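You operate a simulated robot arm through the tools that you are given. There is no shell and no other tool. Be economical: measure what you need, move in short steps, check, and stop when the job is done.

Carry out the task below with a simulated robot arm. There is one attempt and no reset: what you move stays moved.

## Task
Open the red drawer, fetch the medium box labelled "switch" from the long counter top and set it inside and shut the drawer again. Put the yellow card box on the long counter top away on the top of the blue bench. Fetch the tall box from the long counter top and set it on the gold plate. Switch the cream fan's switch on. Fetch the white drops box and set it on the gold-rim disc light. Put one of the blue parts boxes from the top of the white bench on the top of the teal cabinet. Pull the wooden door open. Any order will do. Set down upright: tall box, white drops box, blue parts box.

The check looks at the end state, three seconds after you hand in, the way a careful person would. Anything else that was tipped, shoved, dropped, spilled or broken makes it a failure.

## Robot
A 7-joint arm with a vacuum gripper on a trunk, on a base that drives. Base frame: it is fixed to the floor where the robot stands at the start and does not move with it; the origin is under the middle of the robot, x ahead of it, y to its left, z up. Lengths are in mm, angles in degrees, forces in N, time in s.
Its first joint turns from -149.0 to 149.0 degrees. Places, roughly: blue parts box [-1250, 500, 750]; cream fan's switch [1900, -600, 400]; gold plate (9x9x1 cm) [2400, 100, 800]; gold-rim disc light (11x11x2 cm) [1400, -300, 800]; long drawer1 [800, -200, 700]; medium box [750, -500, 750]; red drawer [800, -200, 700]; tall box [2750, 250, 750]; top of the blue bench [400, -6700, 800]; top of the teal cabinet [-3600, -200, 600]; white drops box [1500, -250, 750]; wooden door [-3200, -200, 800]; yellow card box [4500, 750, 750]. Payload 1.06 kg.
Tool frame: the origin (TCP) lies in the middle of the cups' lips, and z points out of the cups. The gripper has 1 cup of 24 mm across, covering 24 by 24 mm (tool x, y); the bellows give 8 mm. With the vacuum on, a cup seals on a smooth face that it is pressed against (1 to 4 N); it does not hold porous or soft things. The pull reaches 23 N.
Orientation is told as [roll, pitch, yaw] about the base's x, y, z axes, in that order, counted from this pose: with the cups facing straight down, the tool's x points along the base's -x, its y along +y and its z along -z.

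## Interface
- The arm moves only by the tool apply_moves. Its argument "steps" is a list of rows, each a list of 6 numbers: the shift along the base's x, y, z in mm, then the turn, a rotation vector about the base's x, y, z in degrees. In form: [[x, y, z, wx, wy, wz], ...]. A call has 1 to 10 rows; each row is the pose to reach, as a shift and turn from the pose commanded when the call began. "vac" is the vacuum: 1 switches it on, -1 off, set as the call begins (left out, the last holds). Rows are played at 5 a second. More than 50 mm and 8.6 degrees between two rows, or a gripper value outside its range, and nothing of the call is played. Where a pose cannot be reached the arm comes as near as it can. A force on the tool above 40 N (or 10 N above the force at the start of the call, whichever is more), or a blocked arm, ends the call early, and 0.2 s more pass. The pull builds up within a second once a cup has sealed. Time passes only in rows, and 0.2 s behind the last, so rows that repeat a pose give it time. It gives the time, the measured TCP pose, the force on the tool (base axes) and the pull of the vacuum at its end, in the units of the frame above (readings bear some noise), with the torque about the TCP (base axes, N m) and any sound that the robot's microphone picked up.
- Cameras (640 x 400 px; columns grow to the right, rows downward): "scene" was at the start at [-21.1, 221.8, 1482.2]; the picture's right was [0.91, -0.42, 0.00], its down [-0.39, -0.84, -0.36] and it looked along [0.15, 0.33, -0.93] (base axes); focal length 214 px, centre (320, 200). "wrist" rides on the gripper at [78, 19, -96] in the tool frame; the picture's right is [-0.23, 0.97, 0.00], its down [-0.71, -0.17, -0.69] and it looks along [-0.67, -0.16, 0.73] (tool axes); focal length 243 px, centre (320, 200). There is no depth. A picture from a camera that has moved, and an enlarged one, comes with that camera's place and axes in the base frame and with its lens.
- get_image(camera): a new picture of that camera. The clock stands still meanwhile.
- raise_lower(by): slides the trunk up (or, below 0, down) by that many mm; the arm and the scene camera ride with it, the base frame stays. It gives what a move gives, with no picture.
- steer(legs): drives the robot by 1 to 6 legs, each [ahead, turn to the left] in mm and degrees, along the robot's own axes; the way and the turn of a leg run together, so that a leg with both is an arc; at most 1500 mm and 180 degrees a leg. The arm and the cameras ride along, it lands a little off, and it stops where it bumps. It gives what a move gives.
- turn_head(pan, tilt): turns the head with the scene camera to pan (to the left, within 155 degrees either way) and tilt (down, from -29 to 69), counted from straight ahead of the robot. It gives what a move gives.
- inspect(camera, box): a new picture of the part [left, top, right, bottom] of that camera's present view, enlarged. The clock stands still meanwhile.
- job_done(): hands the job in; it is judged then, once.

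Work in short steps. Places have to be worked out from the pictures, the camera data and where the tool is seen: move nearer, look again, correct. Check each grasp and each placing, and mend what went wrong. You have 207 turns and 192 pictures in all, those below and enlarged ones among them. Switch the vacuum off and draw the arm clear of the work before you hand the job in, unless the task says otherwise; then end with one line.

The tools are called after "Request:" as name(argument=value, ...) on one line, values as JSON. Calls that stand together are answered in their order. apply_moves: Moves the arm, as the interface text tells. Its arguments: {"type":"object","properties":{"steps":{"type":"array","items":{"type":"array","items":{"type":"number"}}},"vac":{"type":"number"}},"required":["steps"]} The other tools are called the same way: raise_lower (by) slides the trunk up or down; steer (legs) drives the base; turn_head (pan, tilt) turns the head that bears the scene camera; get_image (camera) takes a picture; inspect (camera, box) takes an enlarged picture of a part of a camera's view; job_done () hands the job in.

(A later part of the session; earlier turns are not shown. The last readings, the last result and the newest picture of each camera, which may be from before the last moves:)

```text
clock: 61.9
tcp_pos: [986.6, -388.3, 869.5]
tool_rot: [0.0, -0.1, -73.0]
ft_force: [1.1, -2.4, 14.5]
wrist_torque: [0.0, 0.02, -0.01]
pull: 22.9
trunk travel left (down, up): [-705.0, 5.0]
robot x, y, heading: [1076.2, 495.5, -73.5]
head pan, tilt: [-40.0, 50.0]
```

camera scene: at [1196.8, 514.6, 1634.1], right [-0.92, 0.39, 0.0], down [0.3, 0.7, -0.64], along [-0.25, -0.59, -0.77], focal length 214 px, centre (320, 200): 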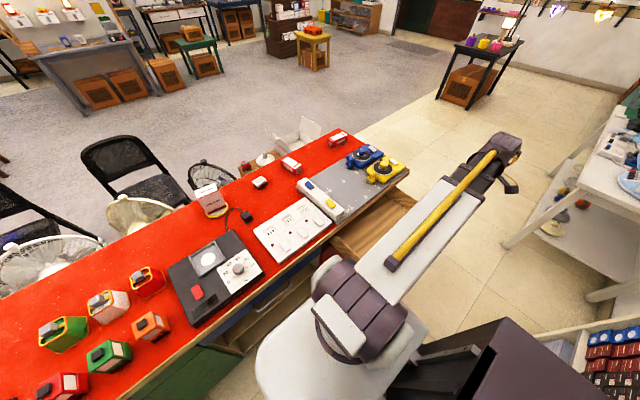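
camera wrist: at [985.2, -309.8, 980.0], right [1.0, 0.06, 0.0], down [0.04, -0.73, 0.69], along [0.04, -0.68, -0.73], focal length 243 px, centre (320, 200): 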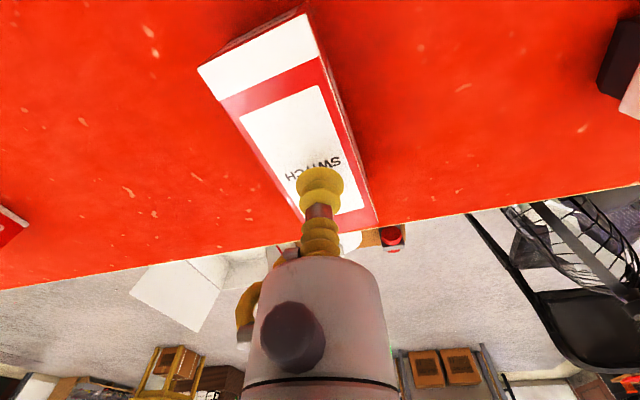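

Sealed on the SWITCH box. Lift, then carry it to above the open drawer while turning it 90° so the wrist camera clears the drawer front.

Request:
apply_moves(steps=[[0, 0, 20, 0, 0, 0], [0, 0, 60, 0, 0, 0], [0, 0, 105, 0, 0, 0], [0, 0, 140, 0, 0, 0], [-26, 35, 140, 0, 0, -6.5], [-52, 70, 140, 0, 0, -13], [-79, 105, 140, 0, 0, -19.5], [-106, 140, 140, 0, 0, -26], [-132, 174, 140, 0, 0, -32.5], [-159, 209, 140, 0, 0, -39]])

Request:
apply_moves(steps=[[-26, 35, 0, 0, 0, -7], [-52, 70, 0, 0, 0, -14], [-79, 105, 0, 0, 0, -21], [-106, 140, 0, 0, 0, -28], [-132, 174, 0, 0, 0, -35], [-159, 209, 0, 0, 0, -42], [-185, 244, 0, 0, 0, -49], [-211, 279, 0, 0, 0, -56], [-211, 279, 0, 0, 0, -60]])

Request:
get_image(camera="wrist")

Request:
get_image(camera="scene")

```text
clock: 64.0
tcp_pos: [825.9, -179.7, 1006.7]
tool_rot: [-0.1, 0.0, -112.2]
ft_force: [0.1, 0.5, -1.3]
wrist_torque: [-0.01, -0.01, -0.01]
pull: 22.4
trunk travel left (down, up): [-705.0, 5.0]
robot x, y, heading: [1078.7, 495.0, -73.2]
head pan, tilt: [-40.0, 50.0]
```

```text
clock: 66.0
tcp_pos: [615.1, 99.7, 1006.7]
tool_rot: [0.0, 0.0, -172.2]
ft_force: [0.5, 0.4, -1.3]
wrist_torque: [-0.03, 0.03, 0.02]
pull: 22.5
trunk travel left (down, up): [-705.0, 5.0]
robot x, y, heading: [1077.1, 495.7, -73.1]
head pan, tilt: [-40.0, 50.0]
```

```text
155 pictures are left
camera wrist: at [695.1, 93.2, 1103.0], right [-0.1, -0.99, 0.0], down [-0.72, 0.07, 0.68], along [-0.68, 0.07, -0.73], focal length 243 px, centre (320, 200)
```

wrist: 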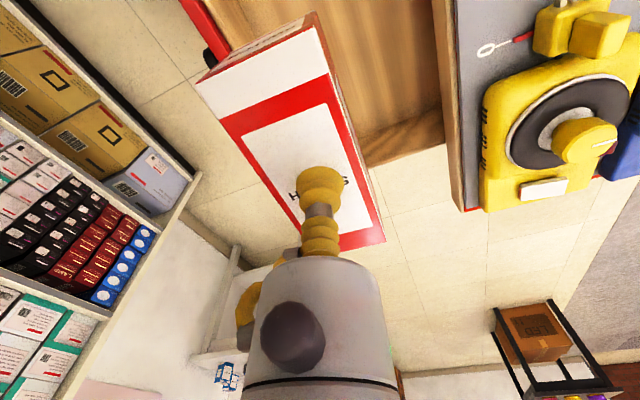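

```text
154 pictures are left
camera scene: at [1196.6, 515.0, 1634.1], right [-0.92, 0.39, 0.0], down [0.3, 0.7, -0.64], along [-0.25, -0.59, -0.77], focal length 214 px, centre (320, 200)
```

scene: 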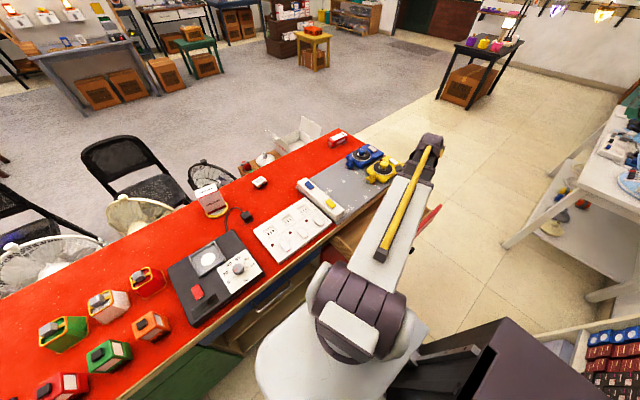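

The box hangs well inside the drawer's opening. Lower it into the drawer in steps.

Request:
apply_moves(steps=[[0, -3, -45, 0, 0, 0], [0, -3, -90, 0, 0, 0], [0, -3, -135, 0, 0, 0], [0, -3, -180, 0, 0, 0], [0, -3, -220, 0, 0, 0]])

Request:
get_image(camera="wrist")

Request:
get_image(camera="scene")

```text
clock: 67.2
tcp_pos: [614.7, 94.7, 788.0]
tool_rot: [0.0, 0.0, -172.1]
ft_force: [0.8, -0.9, -1.6]
wrist_torque: [-0.02, -0.02, -0.03]
pull: 22.5
trunk travel left (down, up): [-705.0, 5.0]
robot x, y, heading: [1079.4, 490.0, -73.0]
head pan, tilt: [-40.0, 50.0]
```

```text
153 pictures are left
camera wrist: at [695.2, 87.3, 883.0], right [-0.1, -0.99, 0.0], down [-0.72, 0.07, 0.68], along [-0.68, 0.07, -0.73], focal length 243 px, centre (320, 200)
```

wrist: 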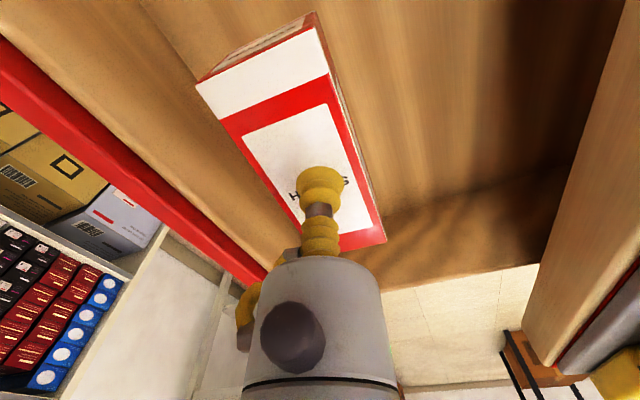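

```text
152 pictures are left
camera scene: at [1196.7, 514.7, 1634.2], right [-0.92, 0.39, 0.0], down [0.3, 0.7, -0.64], along [-0.25, -0.59, -0.77], focal length 214 px, centre (320, 200)
```

scene: 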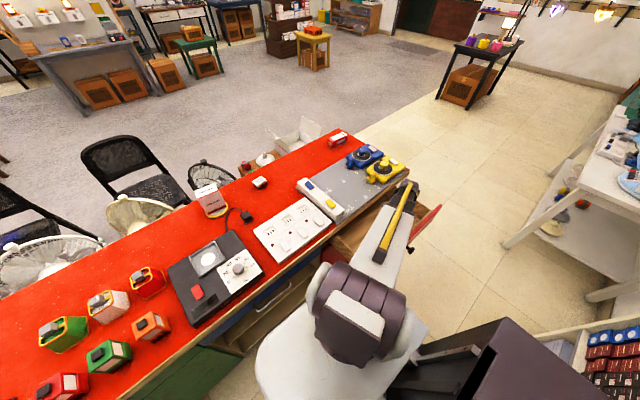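

Checking the forearm's clearance over the drawer front before going lower.

Request:
apply_moves(steps=[[0, 0, -25, 0, 0, 0], [0, 0, -50, 0, 0, 0]])

Request:
turn_head(pan=-45, tilt=55)

Request:
inspect(camera="scene", box=[240, 100, 480, 280])

```text
clock: 67.8
tcp_pos: [615.2, 95.0, 737.2]
tool_rot: [0.0, -0.1, -172.1]
ft_force: [0.0, -0.5, -0.7]
wrist_torque: [0.01, -0.02, -0.04]
pull: 23.0
trunk travel left (down, up): [-705.0, 5.0]
robot x, y, heading: [1079.6, 492.3, -73.1]
head pan, tilt: [-40.0, 50.0]
```

```text
clock: 68.5
tcp_pos: [615.5, 95.2, 737.2]
tool_rot: [-0.1, 0.0, -172.1]
ft_force: [0.2, 0.4, -0.9]
wrist_torque: [0.03, 0.01, -0.03]
pull: 22.7
trunk travel left (down, up): [-705.0, 5.0]
robot x, y, heading: [1081.4, 494.0, -73.1]
head pan, tilt: [-45.0, 55.0]
```

```text
2.22 times, centred on (360, 190) of scene
camera zoom: at [1193.0, 522.0, 1627.6], right [-0.88, 0.47, 0.0], down [0.39, 0.72, -0.57], along [-0.27, -0.51, -0.82], focal length 477 px, centre (231, 222)
```

zoom: 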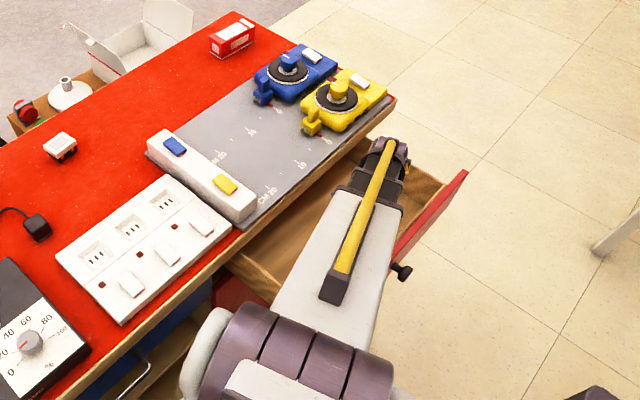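

Forearm clears. Continue down, slowing near the expected floor.

Request:
apply_moves(steps=[[0, 0, -15, 0, 0, 0], [0, 0, -30, 0, 0, 0], [0, 0, -36, 0, 0, 0], [0, 0, -40, 0, 0, 0]])

Request:
get_image(camera="wrist")

```text
clock: 69.7
tcp_pos: [613.2, 96.1, 700.1]
tool_rot: [0.2, -0.3, -172.1]
ft_force: [-0.2, -1.0, 21.0]
wrist_torque: [0.06, -0.07, -0.03]
pull: 22.9
trunk travel left (down, up): [-705.0, 5.0]
robot x, y, heading: [1074.0, 491.7, -73.1]
head pan, tilt: [-45.0, 55.0]
stopped in row 4: the force on the tool passed its limit at 42 N (the readings are from after the stop); the commanded pose is now the measured one
```

```text
150 pictures are left
camera wrist: at [694.9, 89.3, 796.2], right [-0.1, -0.99, 0.0], down [-0.72, 0.08, 0.69], along [-0.69, 0.07, -0.72], focal length 243 px, centre (320, 200)
```

wrist: 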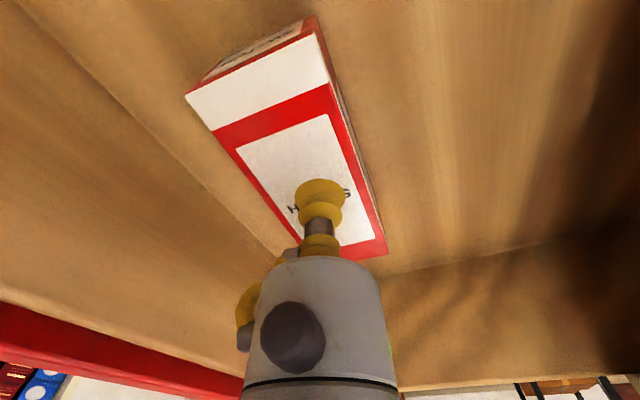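

The box rests on the drawer floor. Relieve, release, and rise.

Request:
apply_moves(steps=[[0, 0, 5, 0, 0, 0], [0, 0, 5, 0, 0, 0], [0, 0, 5, 0, 0, 0], [0, 0, 5, 0, 0, 0], [0, 0, 15, 0, 0, 0], [0, 0, 50, 0, 0, 0], [0, 0, 95, 0, 0, 0], [0, 0, 140, 0, 0, 0], [0, 0, 185, 0, 0, 0]], vac=-1)

Request:
get_image(camera="wrist")

```text
clock: 71.7
tcp_pos: [614.1, 94.8, 885.1]
tool_rot: [0.0, -0.2, -172.1]
ft_force: [-0.2, -0.4, 0.0]
wrist_torque: [0.0, 0.02, -0.05]
pull: 0.0
trunk travel left (down, up): [-705.0, 5.0]
robot x, y, heading: [1076.6, 491.3, -73.1]
head pan, tilt: [-45.0, 55.0]
```

```text
149 pictures are left
camera wrist: at [694.5, 88.1, 980.3], right [-0.1, -0.99, 0.0], down [-0.72, 0.07, 0.69], along [-0.68, 0.07, -0.73], focal length 243 px, centre (320, 200)
```

wrist: 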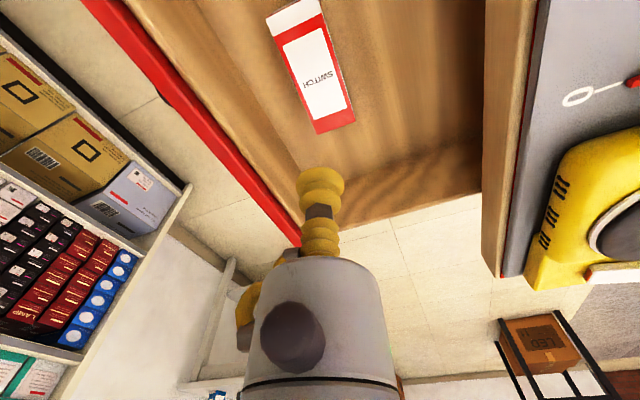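

SWITCH box lies in the drawer. Now go back in front of the drawer: raise, turn tool yaw back, tilt horizontal, lower the trunk.

Request:
apply_moves(steps=[[0, 0, 45, 0, 0, 0], [0, 0, 90, 0, 0, 0], [0, 0, 130, 0, 0, 8.2], [-5, 15, 165, 0, 0, 16.4], [-12, 35, 195, 0, 0, 24.6], [-22, 55, 195, 0, 0, 32.8], [-32, 75, 195, 0, 0, 41], [-42, 95, 195, 0, 0, 49.2], [-52, 115, 195, 0, 0, 57.4], [-62, 140, 195, 0, 0, 65.6]])

Request:
apply_moves(steps=[[-5, 10, 0, 0, 0, 8.3], [-11, 25, 0, 0, 0, 16.6], [-11, 25, 0, 0, 0, 25], [-11, 25, 0, 0, 0, 33.2], [-11, 25, 0, 0, 0, 33.2]])

Request:
apply_moves(steps=[[0, 0, 0, -8.1, -2.5, 0], [0, 0, 0, -16.3, -4.9, 0], [0, 0, 0, -24.4, -7.4, 0], [0, 0, 0, -32.5, -9.8, 0], [0, 0, 0, -40.7, -12.3, 0], [0, 0, 0, -48.8, -14.7, 0], [0, 0, 0, -56.9, -17.2, 0], [0, 0, 0, -65.1, -19.7, 0], [0, 0, 0, -73.2, -22.1, 0], [0, 0, 0, -81.3, -24.6, 0]])

Request:
apply_moves(steps=[[0, 0, 0, -4.8, -1.4, 0], [0, 0, 0, -4.8, -1.4, 0]])

Request:
raise_lower(by=-395)

Request:
get_image(camera="scene")

```text
clock: 73.9
tcp_pos: [550.3, 238.4, 1080.5]
tool_rot: [0.0, -0.2, -106.4]
ft_force: [0.5, 0.1, 0.3]
wrist_torque: [0.01, 0.0, 0.04]
pull: 0.0
trunk travel left (down, up): [-705.0, 5.0]
robot x, y, heading: [1079.6, 493.6, -73.2]
head pan, tilt: [-45.0, 55.0]
```

```text
clock: 75.1
tcp_pos: [540.4, 260.7, 1080.5]
tool_rot: [0.1, -0.2, -73.2]
ft_force: [0.2, -0.2, -0.9]
wrist_torque: [-0.03, 0.0, -0.02]
pull: 0.0
trunk travel left (down, up): [-705.0, 5.0]
robot x, y, heading: [1079.0, 494.3, -73.3]
head pan, tilt: [-45.0, 55.0]
```

```text
clock: 77.3
tcp_pos: [540.3, 260.9, 1080.1]
tool_rot: [2.0, -85.3, -75.0]
ft_force: [-0.2, 0.4, 0.1]
wrist_torque: [0.01, -0.03, 0.01]
pull: 0.0
trunk travel left (down, up): [-705.0, 5.0]
robot x, y, heading: [1080.2, 492.1, -73.3]
head pan, tilt: [-45.0, 55.0]
```

```text
clock: 77.9
tcp_pos: [539.6, 261.0, 1079.2]
tool_rot: [149.0, -89.7, 138.1]
ft_force: [0.6, -0.7, -0.3]
wrist_torque: [0.01, 0.03, 0.04]
pull: 0.1
trunk travel left (down, up): [-705.0, 5.0]
robot x, y, heading: [1075.8, 494.0, -73.2]
head pan, tilt: [-45.0, 55.0]
```

```text
clock: 81.7
tcp_pos: [541.3, 260.3, 684.1]
tool_rot: [138.4, -89.8, 148.5]
ft_force: [0.1, -0.1, -0.9]
wrist_torque: [-0.01, -0.01, -0.01]
pull: 0.1
trunk travel left (down, up): [-310.0, 400.0]
robot x, y, heading: [1075.0, 497.3, -73.2]
head pan, tilt: [-45.0, 55.0]
```

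```text
148 pictures are left
camera scene: at [1193.0, 522.0, 1232.7], right [-0.88, 0.47, 0.0], down [0.39, 0.72, -0.57], along [-0.27, -0.51, -0.82], focal length 214 px, centre (320, 200)
```

scene: 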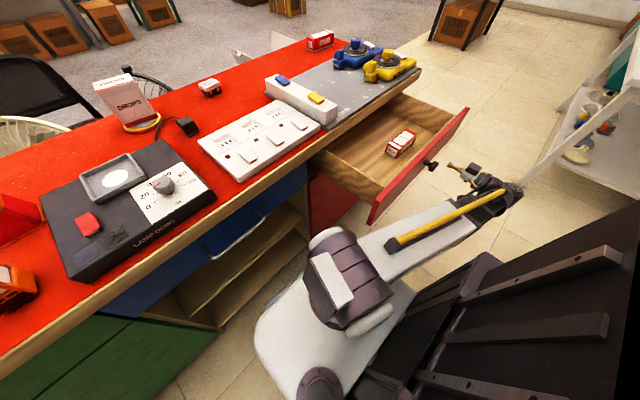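

Push the drawer shut along its axis.

Request:
apply_moves(steps=[[12, -40, 0, 0, 0, 0], [20, -62, 0, 0, 0, 0], [27, -85, 0, 0, 0, 0], [34, -108, 0, 0, 0, 0], [41, -131, 0, 0, 0, 0], [48, -154, 0, 0, 0, 0], [55, -177, 0, 0, 0, 0], [62, -200, 0, 0, 0, 0], [69, -223, 0, 0, 0, 0], [76, -246, 0, 0, 0, 0]])

Request:
apply_moves(steps=[[7, -20, 0, 0, 0, 0], [13, -38, 0, 0, 0, 0], [18, -53, 0, 0, 0, 0], [20, -60, 0, 0, 0, 0], [22, -65, 0, 0, 0, 0]])

Request:
get_image(camera="scene")

```text
clock: 83.9
tcp_pos: [617.4, 14.3, 683.9]
tool_rot: [139.2, -89.8, 147.7]
ft_force: [0.9, 0.0, -0.1]
wrist_torque: [0.02, 0.02, 0.0]
pull: 0.0
trunk travel left (down, up): [-310.0, 400.0]
robot x, y, heading: [1074.5, 489.8, -73.2]
head pan, tilt: [-45.0, 55.0]
```

```text
clock: 85.1
tcp_pos: [637.6, -52.6, 684.8]
tool_rot: [137.2, -89.8, 149.7]
ft_force: [0.9, 0.5, -0.5]
wrist_torque: [-0.02, -0.01, -0.01]
pull: 0.0
trunk travel left (down, up): [-310.0, 400.0]
robot x, y, heading: [1077.8, 489.6, -73.5]
head pan, tilt: [-45.0, 55.0]
```

```text
147 pictures are left
camera scene: at [1193.0, 522.0, 1232.6], right [-0.88, 0.47, 0.0], down [0.39, 0.72, -0.57], along [-0.27, -0.51, -0.82], focal length 214 px, centre (320, 200)
```

scene: 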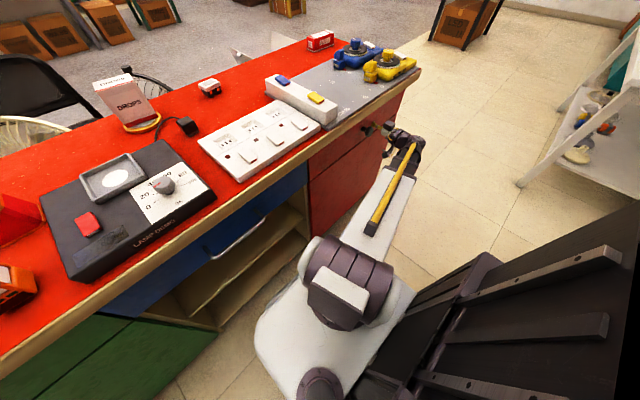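

Looks shut; press a few mm more to be sure it's fully home, then back off.

Request:
apply_moves(steps=[[1, -3, 0, 0, 0, 0], [2, -6, 0, 0, 0, 0], [3, -9, 0, 0, 0, 0]])

Request:
apply_moves(steps=[[-6, 20, 0, 0, 0, 0], [-18, 60, 0, 0, 0, 0], [-31, 105, 0, 0, 0, 0], [-44, 150, 0, 0, 0, 0], [-57, 195, 0, 0, 0, 0]])

Request:
inspect(camera="scene", box=[280, 60, 460, 220])

```text
clock: 85.9
tcp_pos: [640.3, -58.3, 684.5]
tool_rot: [142.6, -89.8, 144.1]
ft_force: [-3.4, 5.2, 1.9]
wrist_torque: [0.0, -0.01, 0.11]
pull: 0.1
trunk travel left (down, up): [-310.0, 400.0]
robot x, y, heading: [1078.8, 490.7, -73.2]
head pan, tilt: [-45.0, 55.0]
```

```text
clock: 87.1
tcp_pos: [584.4, 135.6, 683.8]
tool_rot: [138.0, -89.8, 148.8]
ft_force: [-0.3, 0.2, -1.2]
wrist_torque: [0.01, -0.01, -0.05]
pull: 0.2
trunk travel left (down, up): [-310.0, 400.0]
robot x, y, heading: [1078.3, 488.6, -73.4]
head pan, tilt: [-45.0, 55.0]
```

```text
2.50 times, centred on (370, 140) of scene
camera zoom: at [1193.1, 521.7, 1232.6], right [-0.88, 0.47, 0.0], down [0.39, 0.72, -0.57], along [-0.27, -0.51, -0.82], focal length 536 px, centre (195, 350)
```

zoom: 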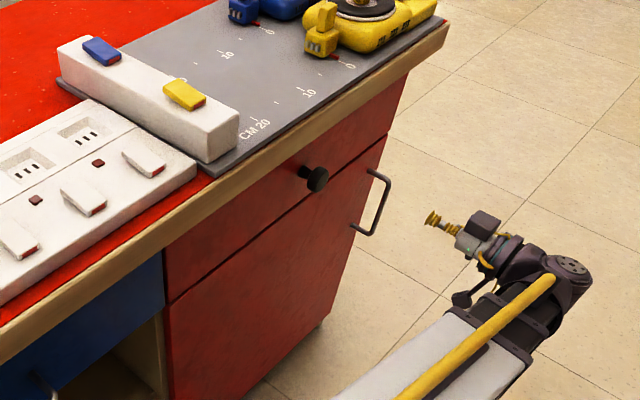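

Drawer is shut flush with the box inside. Next: tall box and gold plate. Raise trunk, turn tool down, bring the arm to the front.

Request:
raise_lower(by=395)

Request:
apply_moves(steps=[[0, 0, 0, 8.1, 2.5, 0], [0, 0, 0, 16.3, 4.9, 0], [0, 0, 0, 24.4, 7.4, 0], [0, 0, 0, 32.5, 9.8, 0], [0, 0, 0, 40.7, 12.3, 0], [0, 0, 0, 48.8, 14.7, 0], [0, 0, 0, 56.9, 17.2, 0], [0, 0, 0, 65.1, 19.7, 0], [0, 0, 0, 73.2, 22.1, 0], [0, 0, 0, 81.3, 24.6, 0]])

Request:
apply_moves(steps=[[0, 0, 0, 4.8, 1.4, 0], [20, -9, 30, 4.8, 1.4, 0], [60, -28, 30, 4.8, 1.4, 0], [100, -48, 50, 4.8, 1.4, 0], [140, -68, 70, 4.8, 1.4, 0], [180, -87, 80, 4.8, 1.4, 0], [220, -107, 80, 4.8, 1.4, 0], [260, -126, 80, 4.8, 1.4, 0], [300, -145, 80, 4.8, 1.4, 0], [340, -165, 80, 4.8, 1.4, 0]])

Request:
apply_moves(steps=[[44, -15, 0, 0, 0, 0], [88, -25, 0, 0, 0, 0], [132, -35, 0, 0, 0, 0], [176, -45, 0, 0, 0, 0], [220, -55, 0, 0, 0, 0], [264, -60, 0, 0, 0, 0], [308, -65, 0, 0, 0, 0], [352, -70, 0, 0, 0, 0], [396, -75, 0, 0, 0, 0], [440, -80, 0, 0, 0, 0]])

Request:
turn_head(pan=40, tilt=45)

Request:
get_image(camera="scene")

```text
clock: 90.9
tcp_pos: [585.1, 134.7, 1079.0]
tool_rot: [139.7, -89.8, 147.2]
ft_force: [-0.5, -0.2, -0.4]
wrist_torque: [0.0, 0.03, 0.01]
pull: 0.2
trunk travel left (down, up): [-705.0, 5.0]
robot x, y, heading: [1078.9, 496.3, -73.2]
head pan, tilt: [-45.0, 55.0]
```

```text
clock: 93.1
tcp_pos: [585.1, 134.6, 1078.3]
tool_rot: [0.1, -5.1, -73.3]
ft_force: [0.1, 0.7, 0.3]
wrist_torque: [0.05, -0.01, -0.01]
pull: 0.0
trunk travel left (down, up): [-705.0, 5.0]
robot x, y, heading: [1072.5, 492.8, -73.3]
head pan, tilt: [-45.0, 55.0]
```

```text
clock: 95.3
tcp_pos: [922.7, -29.6, 1160.3]
tool_rot: [0.1, -0.2, -73.3]
ft_force: [-0.9, 0.7, 0.3]
wrist_torque: [0.0, 0.01, -0.01]
pull: 0.0
trunk travel left (down, up): [-705.0, 5.0]
robot x, y, heading: [1076.7, 494.6, -73.1]
head pan, tilt: [-45.0, 55.0]
```

```text
clock: 97.5
tcp_pos: [1364.8, -108.2, 1157.2]
tool_rot: [0.1, -0.3, -73.3]
ft_force: [0.5, 0.1, 0.6]
wrist_torque: [0.0, -0.02, 0.02]
pull: 0.0
trunk travel left (down, up): [-705.0, 5.0]
robot x, y, heading: [1075.3, 491.8, -73.4]
head pan, tilt: [-45.0, 55.0]
```

```text
clock: 99.1
tcp_pos: [1363.2, -108.7, 1156.5]
tool_rot: [0.2, -0.3, -73.2]
ft_force: [-0.6, -0.1, 0.2]
wrist_torque: [0.02, 0.0, -0.02]
pull: 0.0
trunk travel left (down, up): [-705.0, 5.0]
robot x, y, heading: [1074.1, 494.4, -73.3]
head pan, tilt: [40.0, 45.0]
```

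```text
145 pictures are left
camera scene: at [1295.3, 540.9, 1641.0], right [-0.55, -0.84, 0.0], down [-0.59, 0.39, -0.71], along [0.59, -0.39, -0.71], focal length 214 px, centre (320, 200)
```

scene: 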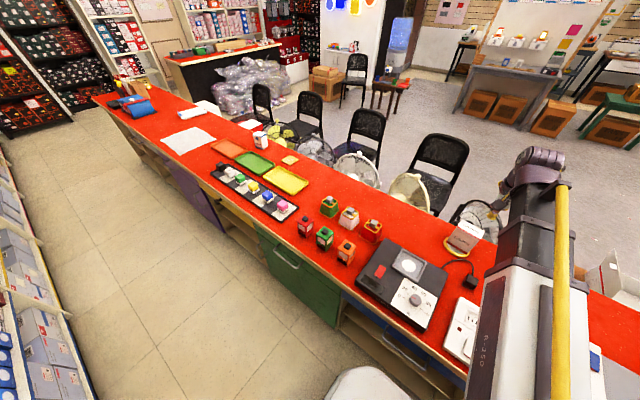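

Gold plate ≈ (2385, 57), tall box ≈ (2600, 164). Drive along the aisle to stand opposite both.

Request:
steer(legs=[[0, 89.7], [1250, 0], [0, -90]])

Request:
turn_head(pan=0, tilt=50)

Request:
get_image(camera="scene")

Request:
get_image(camera="wrist")

```text
clock: 110.3
tcp_pos: [2946.4, 867.2, 1157.2]
tool_rot: [0.1, -0.3, -1.7]
ft_force: [-0.1, 0.5, 0.4]
wrist_torque: [-0.07, -0.03, 0.01]
pull: 0.0
trunk travel left (down, up): [-705.0, 5.0]
robot x, y, heading: [2285.6, 793.4, 3.2]
head pan, tilt: [40.0, 45.0]
stopped in leg 3: the robot was blocked; the commanded pose is now the measured one
```

```text
clock: 111.4
tcp_pos: [2947.3, 868.7, 1156.5]
tool_rot: [0.3, -0.2, -1.7]
ft_force: [-0.1, -0.4, 0.0]
wrist_torque: [0.01, 0.01, -0.02]
pull: 0.1
trunk travel left (down, up): [-705.0, 5.0]
robot x, y, heading: [2283.4, 795.3, 3.4]
head pan, tilt: [0.0, 50.0]
```

```text
144 pictures are left
camera scene: at [2309.5, 968.6, 1634.1], right [0.05, -1.0, 0.0], down [-0.76, -0.04, -0.64], along [0.64, 0.03, -0.77], focal length 214 px, centre (320, 200)
```

scene: 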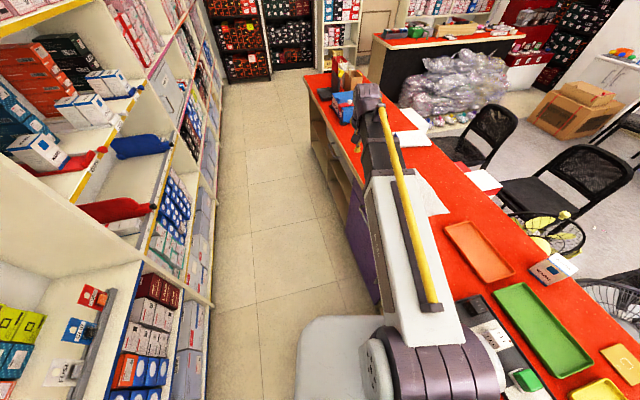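

```text
143 pictures are left
camera wrist: at [2869.4, 889.6, 1252.1], right [0.26, 0.96, 0.0], down [0.7, -0.19, 0.69], along [0.66, -0.18, -0.73], focal length 243 px, centre (320, 200)
```

wrist: 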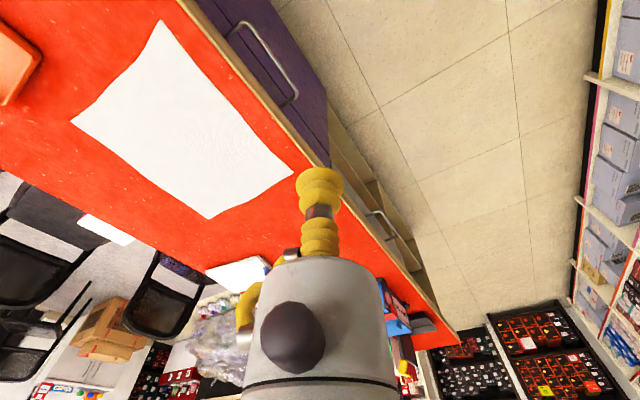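

The turn bumped the counter (drifted too close). Back off, swing out a bit, and turn with more room.

Request:
steer(legs=[[-250, 0], [0, 33], [300, 0], [0, -109]])

Request:
get_image(camera="scene")

```text
clock: 121.0
tcp_pos: [2522.3, 340.9, 1157.4]
tool_rot: [0.2, -0.2, -76.1]
ft_force: [0.5, -0.9, 0.0]
wrist_torque: [0.03, -0.02, 0.03]
pull: 0.0
trunk travel left (down, up): [-705.0, 5.0]
robot x, y, heading: [2276.4, 958.2, -71.1]
head pan, tilt: [0.0, 50.0]
```

```text
142 pictures are left
camera scene: at [2447.0, 983.7, 1634.1], right [-0.95, -0.32, 0.0], down [-0.25, 0.73, -0.64], along [0.21, -0.61, -0.77], focal length 214 px, centre (320, 200)
```

scene: 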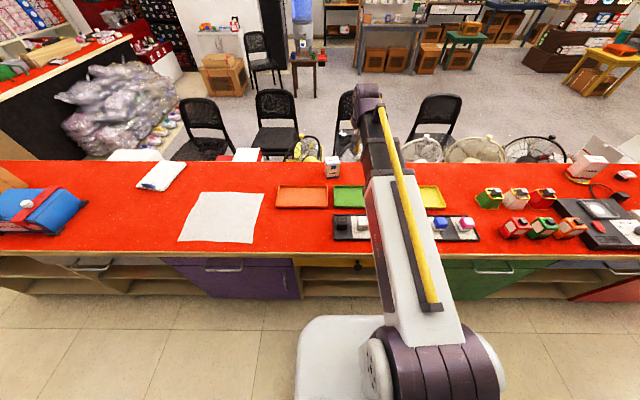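

Now see the tall box and gold plate with the wrist camera.

Request:
get_image(camera="wrist")

Request:
inspect(camera="scene", box=[300, 140, 440, 220])

```text
141 pictures are left
camera wrist: at [2522.0, 422.5, 1252.1], right [1.0, 0.01, 0.0], down [0.0, -0.73, 0.69], along [0.01, -0.69, -0.73], focal length 243 px, centre (320, 200)
```

wrist: 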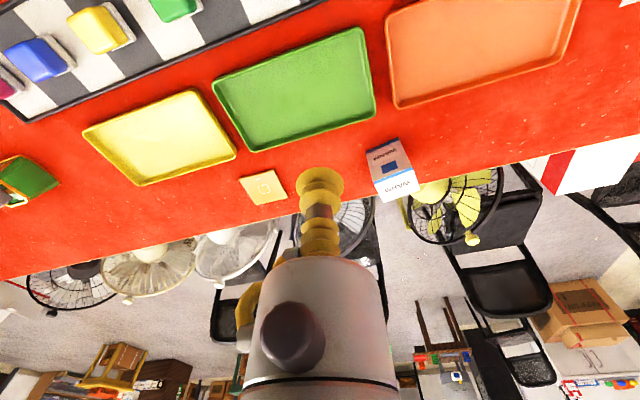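

```text
4.57 times, centred on (370, 180) of scene
camera zoom: at [2447.0, 983.7, 1634.1], right [-0.95, -0.32, 0.0], down [-0.25, 0.73, -0.64], along [0.21, -0.61, -0.77], focal length 980 px, centre (91, 291)
```

zoom: 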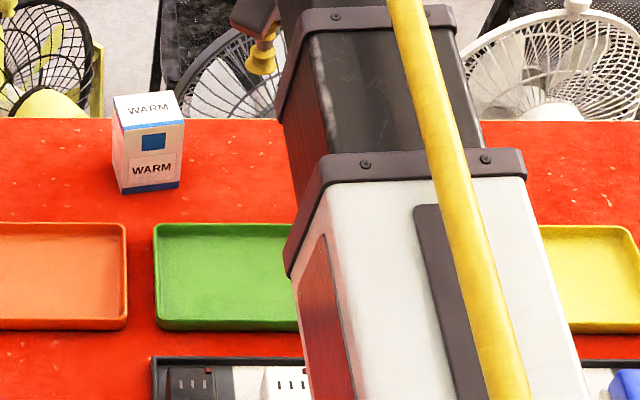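

Tall "WARM" box top ≈ (2666, 147, ~920); plate ≈ (2399, 65). Drive 70 mm closer, then move the arm above the box.

Request:
steer(legs=[[70, 0]])

```text
clock: 122.0
tcp_pos: [2546.2, 274.4, 1155.9]
tool_rot: [0.2, -0.1, -76.0]
ft_force: [0.0, -0.4, 0.2]
wrist_torque: [0.03, -0.01, 0.04]
pull: 0.0
trunk travel left (down, up): [-705.0, 5.0]
robot x, y, heading: [2295.6, 889.6, -71.5]
head pan, tilt: [0.0, 50.0]
```

Request:
apply_moves(steps=[[30, -32, 0, 0, 0, 0], [60, -64, 0, 0, 0, 0], [90, -96, 0, 0, 0, 0], [120, -127, 0, 0, 0, 0], [120, -127, -45, 0, 0, 0], [120, -127, -90, 0, 0, 0], [120, -127, -120, 0, 0, 0], [120, -127, -120, 0, 0, 0]])

Request:
get_image(camera="wrist")

```text
clock: 123.8
tcp_pos: [2666.3, 145.3, 1036.2]
tool_rot: [0.2, -0.2, -76.1]
ft_force: [-0.1, 0.5, 0.0]
wrist_torque: [0.01, 0.0, 0.01]
pull: 0.1
trunk travel left (down, up): [-705.0, 5.0]
robot x, y, heading: [2299.4, 891.4, -71.3]
head pan, tilt: [0.0, 50.0]
```

```text
139 pictures are left
camera wrist: at [2665.0, 227.4, 1131.8], right [1.0, 0.01, 0.0], down [0.0, -0.73, 0.69], along [0.01, -0.69, -0.73], focal length 243 px, centre (320, 200)
```

wrist: 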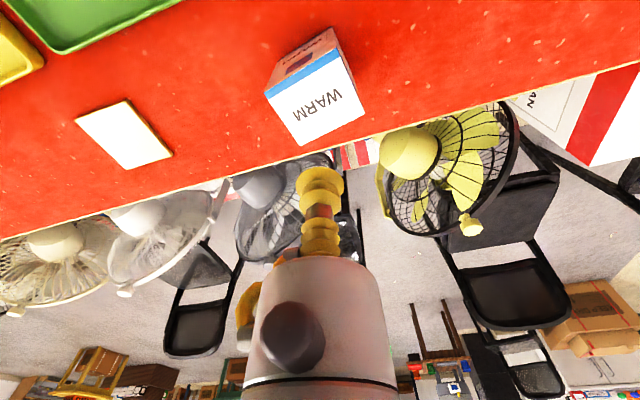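

Centred. Descend with vacuum.

Request:
apply_moves(steps=[[-1, 1, -40, 0, 0, 0], [-1, 1, -80, 0, 0, 0], [-1, 1, -100, 0, 0, 0], [-1, 1, -106, 0, 0, 0], [-1, 1, -110, 0, 0, 0], [-1, 1, -114, 0, 0, 0]], vac=1)

Request:
get_image(camera="wrist")

```text
clock: 125.2
tcp_pos: [2665.3, 148.3, 922.8]
tool_rot: [0.2, -0.3, -76.1]
ft_force: [-0.4, -0.2, 0.9]
wrist_torque: [0.0, 0.03, 0.0]
pull: 22.8
trunk travel left (down, up): [-705.0, 5.0]
robot x, y, heading: [2297.6, 894.7, -71.3]
head pan, tilt: [0.0, 50.0]
```

```text
138 pictures are left
camera wrist: at [2664.6, 229.1, 1018.1], right [1.0, 0.01, 0.0], down [0.0, -0.73, 0.69], along [0.01, -0.69, -0.73], focal length 243 px, centre (320, 200)
```

wrist: 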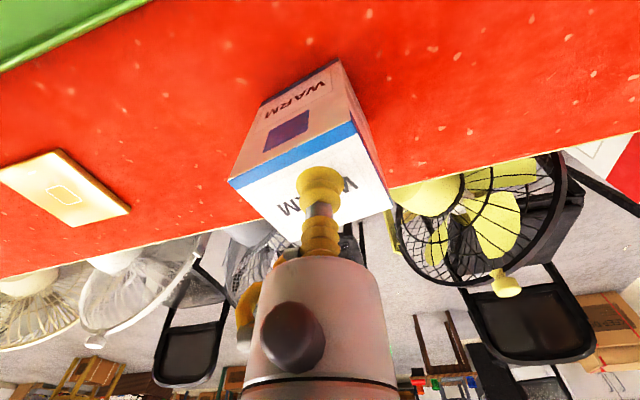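

Sealed. Lift and carry to the gold plate.

Request:
apply_moves(steps=[[0, 0, 15, 0, 0, 0], [0, 0, 50, 0, 0, 0], [0, 0, 75, 0, 0, 0], [-40, -12, 75, 0, 0, 0], [-80, -25, 75, 0, 0, 0], [-120, -37, 75, 0, 0, 0], [-160, -50, 75, 0, 0, 0], [-200, -62, 75, 0, 0, 0], [-235, -73, 75, 0, 0, 0], [-263, -82, 75, 0, 0, 0]])

Request:
get_image(camera="wrist")

```text
clock: 127.4
tcp_pos: [2400.8, 68.2, 997.8]
tool_rot: [0.1, -0.2, -76.0]
ft_force: [-0.3, -0.1, -0.8]
wrist_torque: [0.02, 0.02, -0.02]
pull: 22.4
trunk travel left (down, up): [-705.0, 5.0]
robot x, y, heading: [2297.4, 891.0, -71.7]
head pan, tilt: [0.0, 50.0]
```

```text
137 pictures are left
camera wrist: at [2399.5, 148.6, 1094.0], right [1.0, 0.01, 0.0], down [0.0, -0.73, 0.69], along [0.01, -0.69, -0.73], focal length 243 px, centre (320, 200)
```

wrist: 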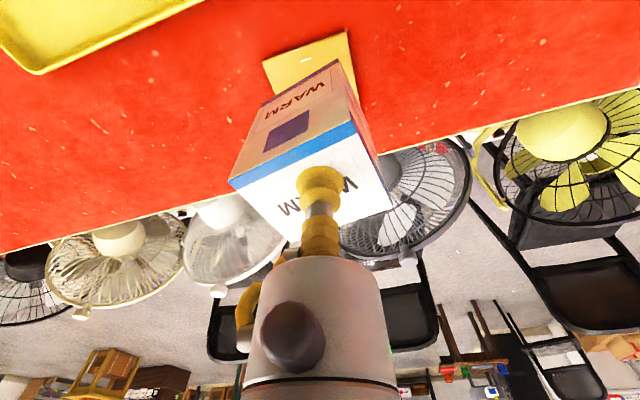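

Plate centre works out at ≈ (2399, 55). Shift and lower.

Request:
apply_moves(steps=[[-2, -12, -20, 0, 0, 0], [-2, -12, -40, 0, 0, 0], [-2, -12, -52, 0, 0, 0], [-2, -12, -57, 0, 0, 0], [-2, -12, -60, 0, 0, 0]])

Request:
get_image(camera="wrist")

```text
clock: 128.6
tcp_pos: [2399.5, 53.7, 937.0]
tool_rot: [0.2, -0.2, -76.0]
ft_force: [-0.1, 0.3, -1.5]
wrist_torque: [0.04, 0.0, 0.01]
pull: 23.0
trunk travel left (down, up): [-705.0, 5.0]
robot x, y, heading: [2296.0, 891.4, -71.1]
head pan, tilt: [0.0, 50.0]
```

```text
136 pictures are left
camera wrist: at [2398.9, 135.0, 1033.0], right [1.0, 0.01, 0.0], down [0.0, -0.73, 0.69], along [0.01, -0.69, -0.73], focal length 243 px, centre (320, 200)
```

wrist: 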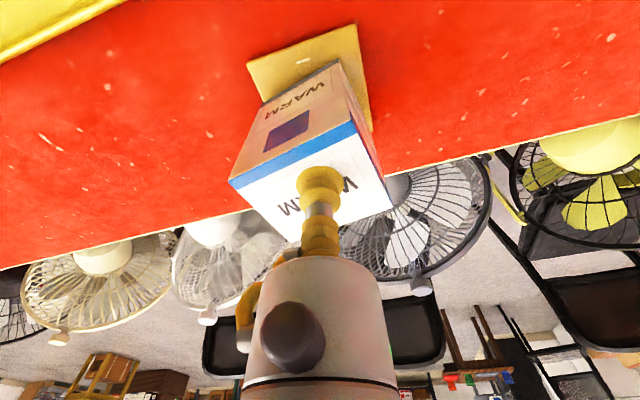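

Box sits inside the plate outline. Final lowering.

Request:
apply_moves(steps=[[0, 0, -3, 0, 0, 0], [0, 0, -5, 0, 0, 0], [0, 0, -7, 0, 0, 0]])

```text
clock: 129.4
tcp_pos: [2399.6, 53.9, 930.3]
tool_rot: [0.2, -0.3, -76.1]
ft_force: [0.2, -0.3, -2.0]
wrist_torque: [0.04, 0.01, -0.02]
pull: 23.1
trunk travel left (down, up): [-705.0, 5.0]
robot x, y, heading: [2301.5, 890.6, -71.3]
head pan, tilt: [0.0, 50.0]
```

Request:
apply_moves(steps=[[0, 0, -2, 0, 0, 0], [0, 0, -4, 0, 0, 0], [0, 0, -6, 0, 0, 0]])

```text
clock: 130.2
tcp_pos: [2400.7, 53.4, 926.9]
tool_rot: [0.1, -0.4, -76.1]
ft_force: [0.5, -3.1, 16.8]
wrist_torque: [0.04, -0.01, 0.02]
pull: 23.0
trunk travel left (down, up): [-705.0, 5.0]
robot x, y, heading: [2301.4, 893.0, -71.1]
head pan, tilt: [0.0, 50.0]
```

Contact. Release and rise.

Request:
apply_moves(steps=[[0, 0, 3, 0, 0, 0], [0, 0, 3, 0, 0, 0], [0, 0, 3, 0, 0, 0], [0, 0, 3, 0, 0, 0], [0, 0, 15, 0, 0, 0], [0, 0, 50, 0, 0, 0], [0, 0, 95, 0, 0, 0], [0, 0, 140, 0, 0, 0], [0, 0, 185, 0, 0, 0], [0, 0, 225, 0, 0, 0]], vac=-1)

Request:
get_image(camera="wrist")

Request:
turn_head(pan=50, tilt=40)

Request:
get_image(camera="scene")

```text
clock: 132.4
tcp_pos: [2400.1, 54.8, 1151.4]
tool_rot: [0.2, -0.3, -76.0]
ft_force: [-0.2, -0.3, -0.2]
wrist_torque: [-0.01, 0.01, 0.01]
pull: 0.1
trunk travel left (down, up): [-705.0, 5.0]
robot x, y, heading: [2299.1, 892.3, -71.4]
head pan, tilt: [0.0, 50.0]
```

```text
135 pictures are left
camera wrist: at [2399.0, 135.2, 1247.4], right [1.0, 0.01, 0.0], down [0.0, -0.73, 0.69], along [0.01, -0.69, -0.73], focal length 243 px, centre (320, 200)
```

wrist: 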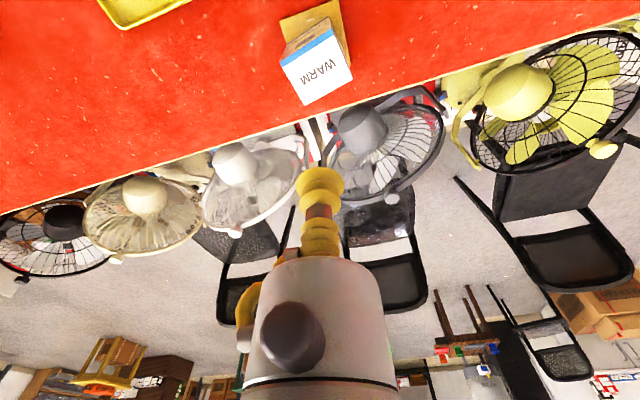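

```text
clock: 133.6
tcp_pos: [2399.4, 53.8, 1152.1]
tool_rot: [0.2, -0.2, -76.1]
ft_force: [0.1, -0.1, 0.3]
wrist_torque: [-0.04, 0.01, 0.0]
pull: 0.1
trunk travel left (down, up): [-705.0, 5.0]
robot x, y, heading: [2301.8, 890.8, -71.2]
head pan, tilt: [50.0, 40.0]
```

```text
134 pictures are left
camera scene: at [2524.2, 958.5, 1648.3], right [-0.36, -0.93, 0.0], down [-0.6, 0.23, -0.77], along [0.71, -0.28, -0.64], focal length 214 px, centre (320, 200)
```

scene: 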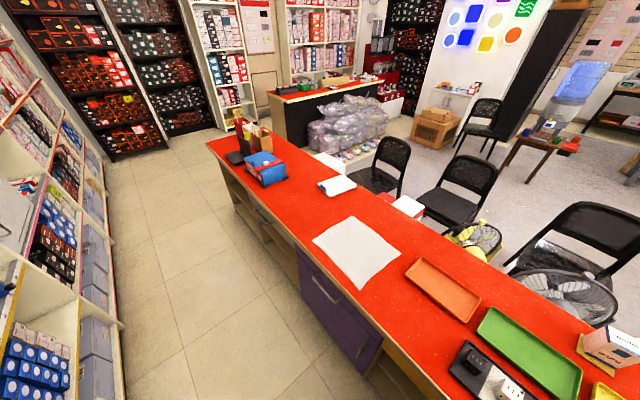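

Tall box stands on the gold plate. Zoom on the far counter end for the yellow card box.

Request:
inspect(camera="scene", box=[200, 90, 320, 200])

```text
3.64 times, centred on (260, 145) of scene
camera zoom: at [2524.2, 958.5, 1648.3], right [-0.36, -0.93, 0.0], down [-0.6, 0.23, -0.77], along [0.71, -0.28, -0.64], focal length 780 px, centre (538, 400)
```

zoom: 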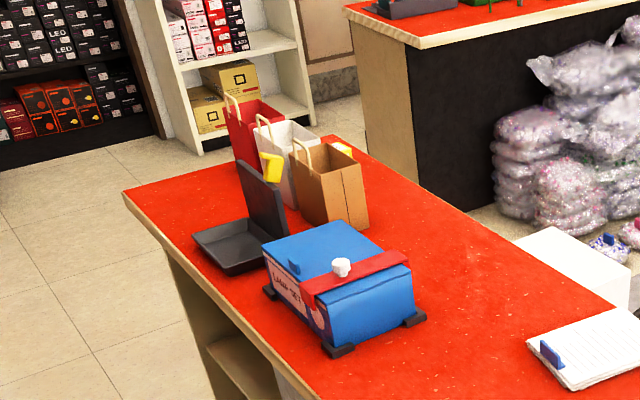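

The yellow box probably hides behind the bags. Drive further along the aisle for a closer look.

Request:
steer(legs=[[0, 90], [1300, 0]])

Request:
turn_head(pan=-35, tilt=45)

Request:
get_image(camera="scene")

Request:
get_image(camera="wrist")

```text
clock: 143.9
tcp_pos: [4381.0, 1367.9, 1151.4]
tool_rot: [0.2, -0.2, 12.3]
ft_force: [1.0, 0.0, -0.9]
wrist_torque: [0.0, 0.0, -0.02]
pull: 0.2
trunk travel left (down, up): [-705.0, 5.0]
robot x, y, heading: [3539.8, 1292.0, 17.0]
head pan, tilt: [50.0, 40.0]
```

```text
clock: 145.5
tcp_pos: [4381.1, 1367.2, 1152.0]
tool_rot: [0.2, -0.2, 12.3]
ft_force: [-0.4, 0.1, 0.7]
wrist_torque: [0.03, -0.02, -0.01]
pull: 0.1
trunk travel left (down, up): [-705.0, 5.0]
robot x, y, heading: [3539.4, 1288.4, 17.1]
head pan, tilt: [-35.0, 45.0]
```

```text
132 pictures are left
camera scene: at [3525.0, 1414.3, 1641.0], right [-0.31, -0.95, 0.0], down [-0.67, 0.22, -0.71], along [0.67, -0.22, -0.71], focal length 214 px, centre (320, 200)
```

scene: 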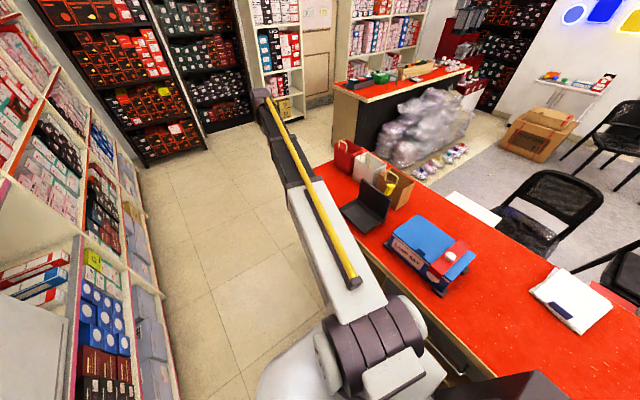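

```text
131 pictures are left
camera wrist: at [4299.5, 1369.2, 1247.0], right [0.02, 1.0, 0.0], down [0.73, -0.02, 0.69], along [0.69, -0.01, -0.73], focal length 243 px, centre (320, 200)
```

wrist: 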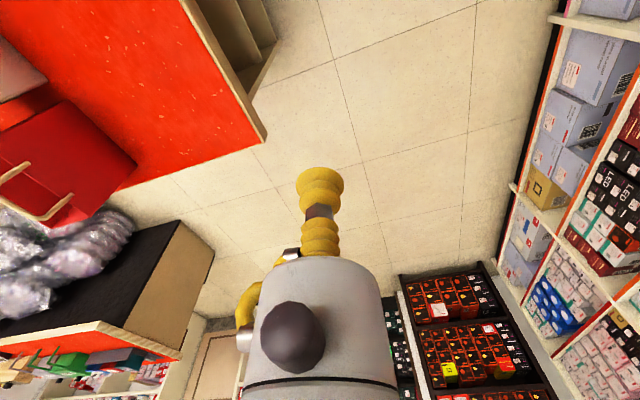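

Request:
inspect(camera="scene", box=[310, 120, 480, 300])

```text
2.22 times, centred on (395, 210) of scene
camera zoom: at [3525.0, 1414.3, 1641.0], right [-0.31, -0.95, 0.0], down [-0.67, 0.22, -0.71], along [0.67, -0.22, -0.71], focal length 477 px, centre (153, 178)
```

zoom: 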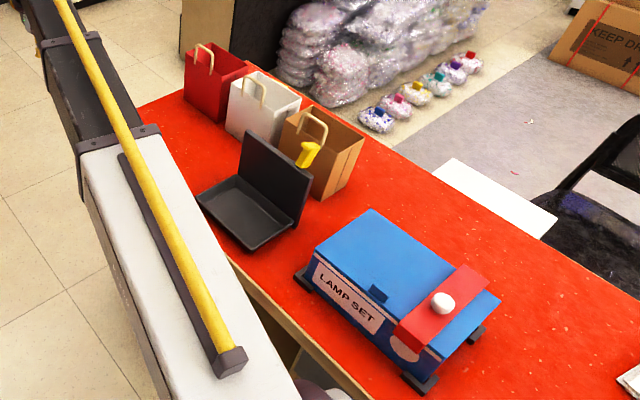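

The counter axis is really ~18°. The yellow box seems to be hidden behind the white bag, around (4460, 715). Move up beside it and turn to face the counter.

Request:
steer(legs=[[0, 7], [650, 0], [0, -96]])

Request:
turn_head(pan=0, tilt=50)

Request:
get_image(camera="scene")

Request:
get_image(camera="wrist")

```text
clock: 153.8
tcp_pos: [4221.3, 715.7, 1151.1]
tool_rot: [0.1, -0.2, -77.5]
ft_force: [-0.7, -1.0, 0.8]
wrist_torque: [-0.01, 0.03, -0.03]
pull: 0.1
trunk travel left (down, up): [-705.0, 5.0]
robot x, y, heading: [4139.4, 1556.2, -72.5]
head pan, tilt: [-35.0, 45.0]
```

```text
clock: 154.8
tcp_pos: [4221.9, 715.3, 1150.1]
tool_rot: [0.2, -0.2, -77.5]
ft_force: [-0.3, -0.4, 0.2]
wrist_torque: [-0.02, 0.01, 0.03]
pull: 0.1
trunk travel left (down, up): [-705.0, 5.0]
robot x, y, heading: [4143.1, 1557.9, -72.6]
head pan, tilt: [0.0, 50.0]
```

```text
129 pictures are left
camera scene: at [4311.0, 1577.2, 1634.1], right [-0.95, -0.3, 0.0], down [-0.23, 0.73, -0.64], along [0.19, -0.61, -0.77], focal length 214 px, centre (320, 200)
```

scene: 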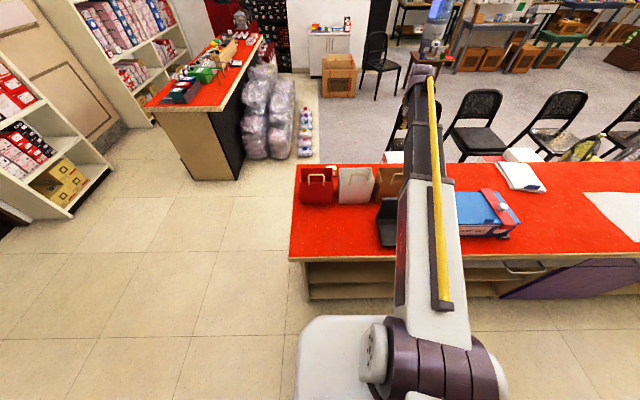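

```text
128 pictures are left
camera wrist: at [4222.7, 797.4, 1247.0], right [1.0, -0.02, 0.0], down [-0.01, -0.73, 0.69], along [-0.01, -0.69, -0.73], focal length 243 px, centre (320, 200)
```

wrist: 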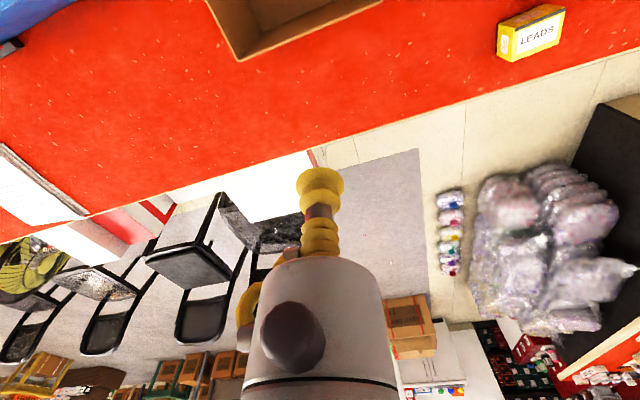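

Found: a yellow box (label LEADS) at ≈ (4496, 730). Move above it, staying high, and look.

Request:
apply_moves(steps=[[45, 2, 0, 0, 0, 0], [90, 5, 0, 0, 0, 0], [135, 8, 0, 0, 0, 0], [180, 10, 0, 0, 0, 0], [225, 12, 0, 0, 0, 0], [270, 14, 0, 0, 0, 0], [270, 14, 0, 0, 0, 0]])

Request:
get_image(camera="wrist")

Request:
inspect(camera="scene", box=[270, 130, 430, 270])

```text
clock: 156.4
tcp_pos: [4494.1, 730.0, 1152.5]
tool_rot: [0.1, -0.3, -77.4]
ft_force: [-1.0, -0.4, 0.3]
wrist_torque: [-0.01, -0.05, -0.01]
pull: 0.1
trunk travel left (down, up): [-705.0, 5.0]
robot x, y, heading: [4140.1, 1552.5, -72.5]
head pan, tilt: [0.0, 50.0]
```

```text
127 pictures are left
camera wrist: at [4494.8, 811.5, 1246.4], right [1.0, -0.02, 0.0], down [-0.01, -0.73, 0.69], along [-0.01, -0.69, -0.73], focal length 243 px, centre (320, 200)
```

wrist: 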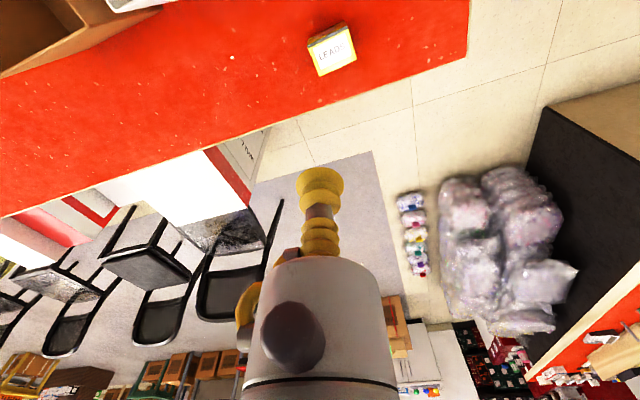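

```text
2.86 times, centred on (350, 200) of scene
camera zoom: at [4311.3, 1577.3, 1634.1], right [-0.95, -0.3, 0.0], down [-0.23, 0.73, -0.64], along [0.19, -0.61, -0.77], focal length 613 px, centre (234, 200)
```

zoom: 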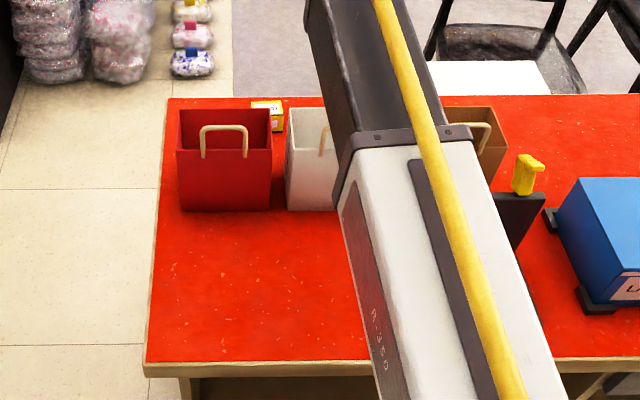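

The box is at ≈ (4511, 731, ~860), but bags with handles to z≈1020 lie under the forearm from here. Better to approach from the counter's free far end; drive around to it.

Request:
steer(legs=[[0, 91], [850, 0], [0, -90], [800, 0], [0, -88]])

Request:
get_image(camera="scene")

Request:
get_image(camera="wrist")

```text
clock: 176.2
tcp_pos: [4402.7, 685.5, 1151.0]
tool_rot: [0.2, -0.2, -164.0]
ft_force: [1.0, -0.1, -0.6]
wrist_torque: [-0.02, 0.01, -0.05]
pull: 0.1
trunk travel left (down, up): [-705.0, 5.0]
robot x, y, heading: [5204.1, 1087.8, -159.0]
head pan, tilt: [0.0, 50.0]
```

```text
125 pictures are left
camera scene: at [5235.7, 920.3, 1634.1], right [-0.36, 0.93, 0.0], down [0.72, 0.27, -0.64], along [-0.6, -0.23, -0.77], focal length 214 px, centre (320, 200)
```

scene: 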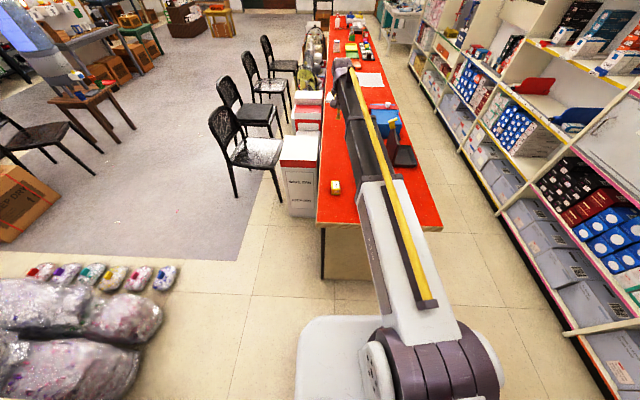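

```text
124 pictures are left
camera wrist: at [4482.5, 691.0, 1246.4], right [0.04, -1.0, 0.0], down [-0.73, -0.03, 0.69], along [-0.69, -0.03, -0.73], focal length 243 px, centre (320, 200)
```

wrist: 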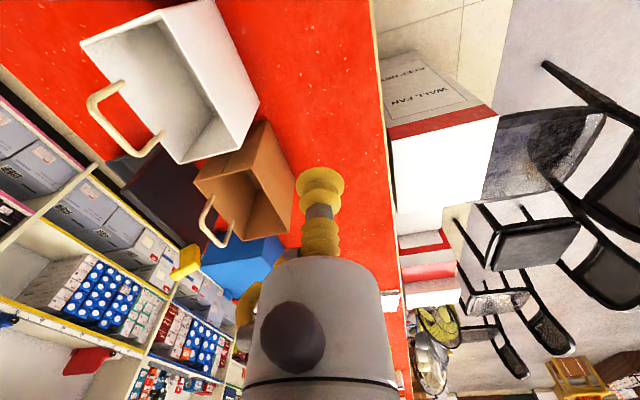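

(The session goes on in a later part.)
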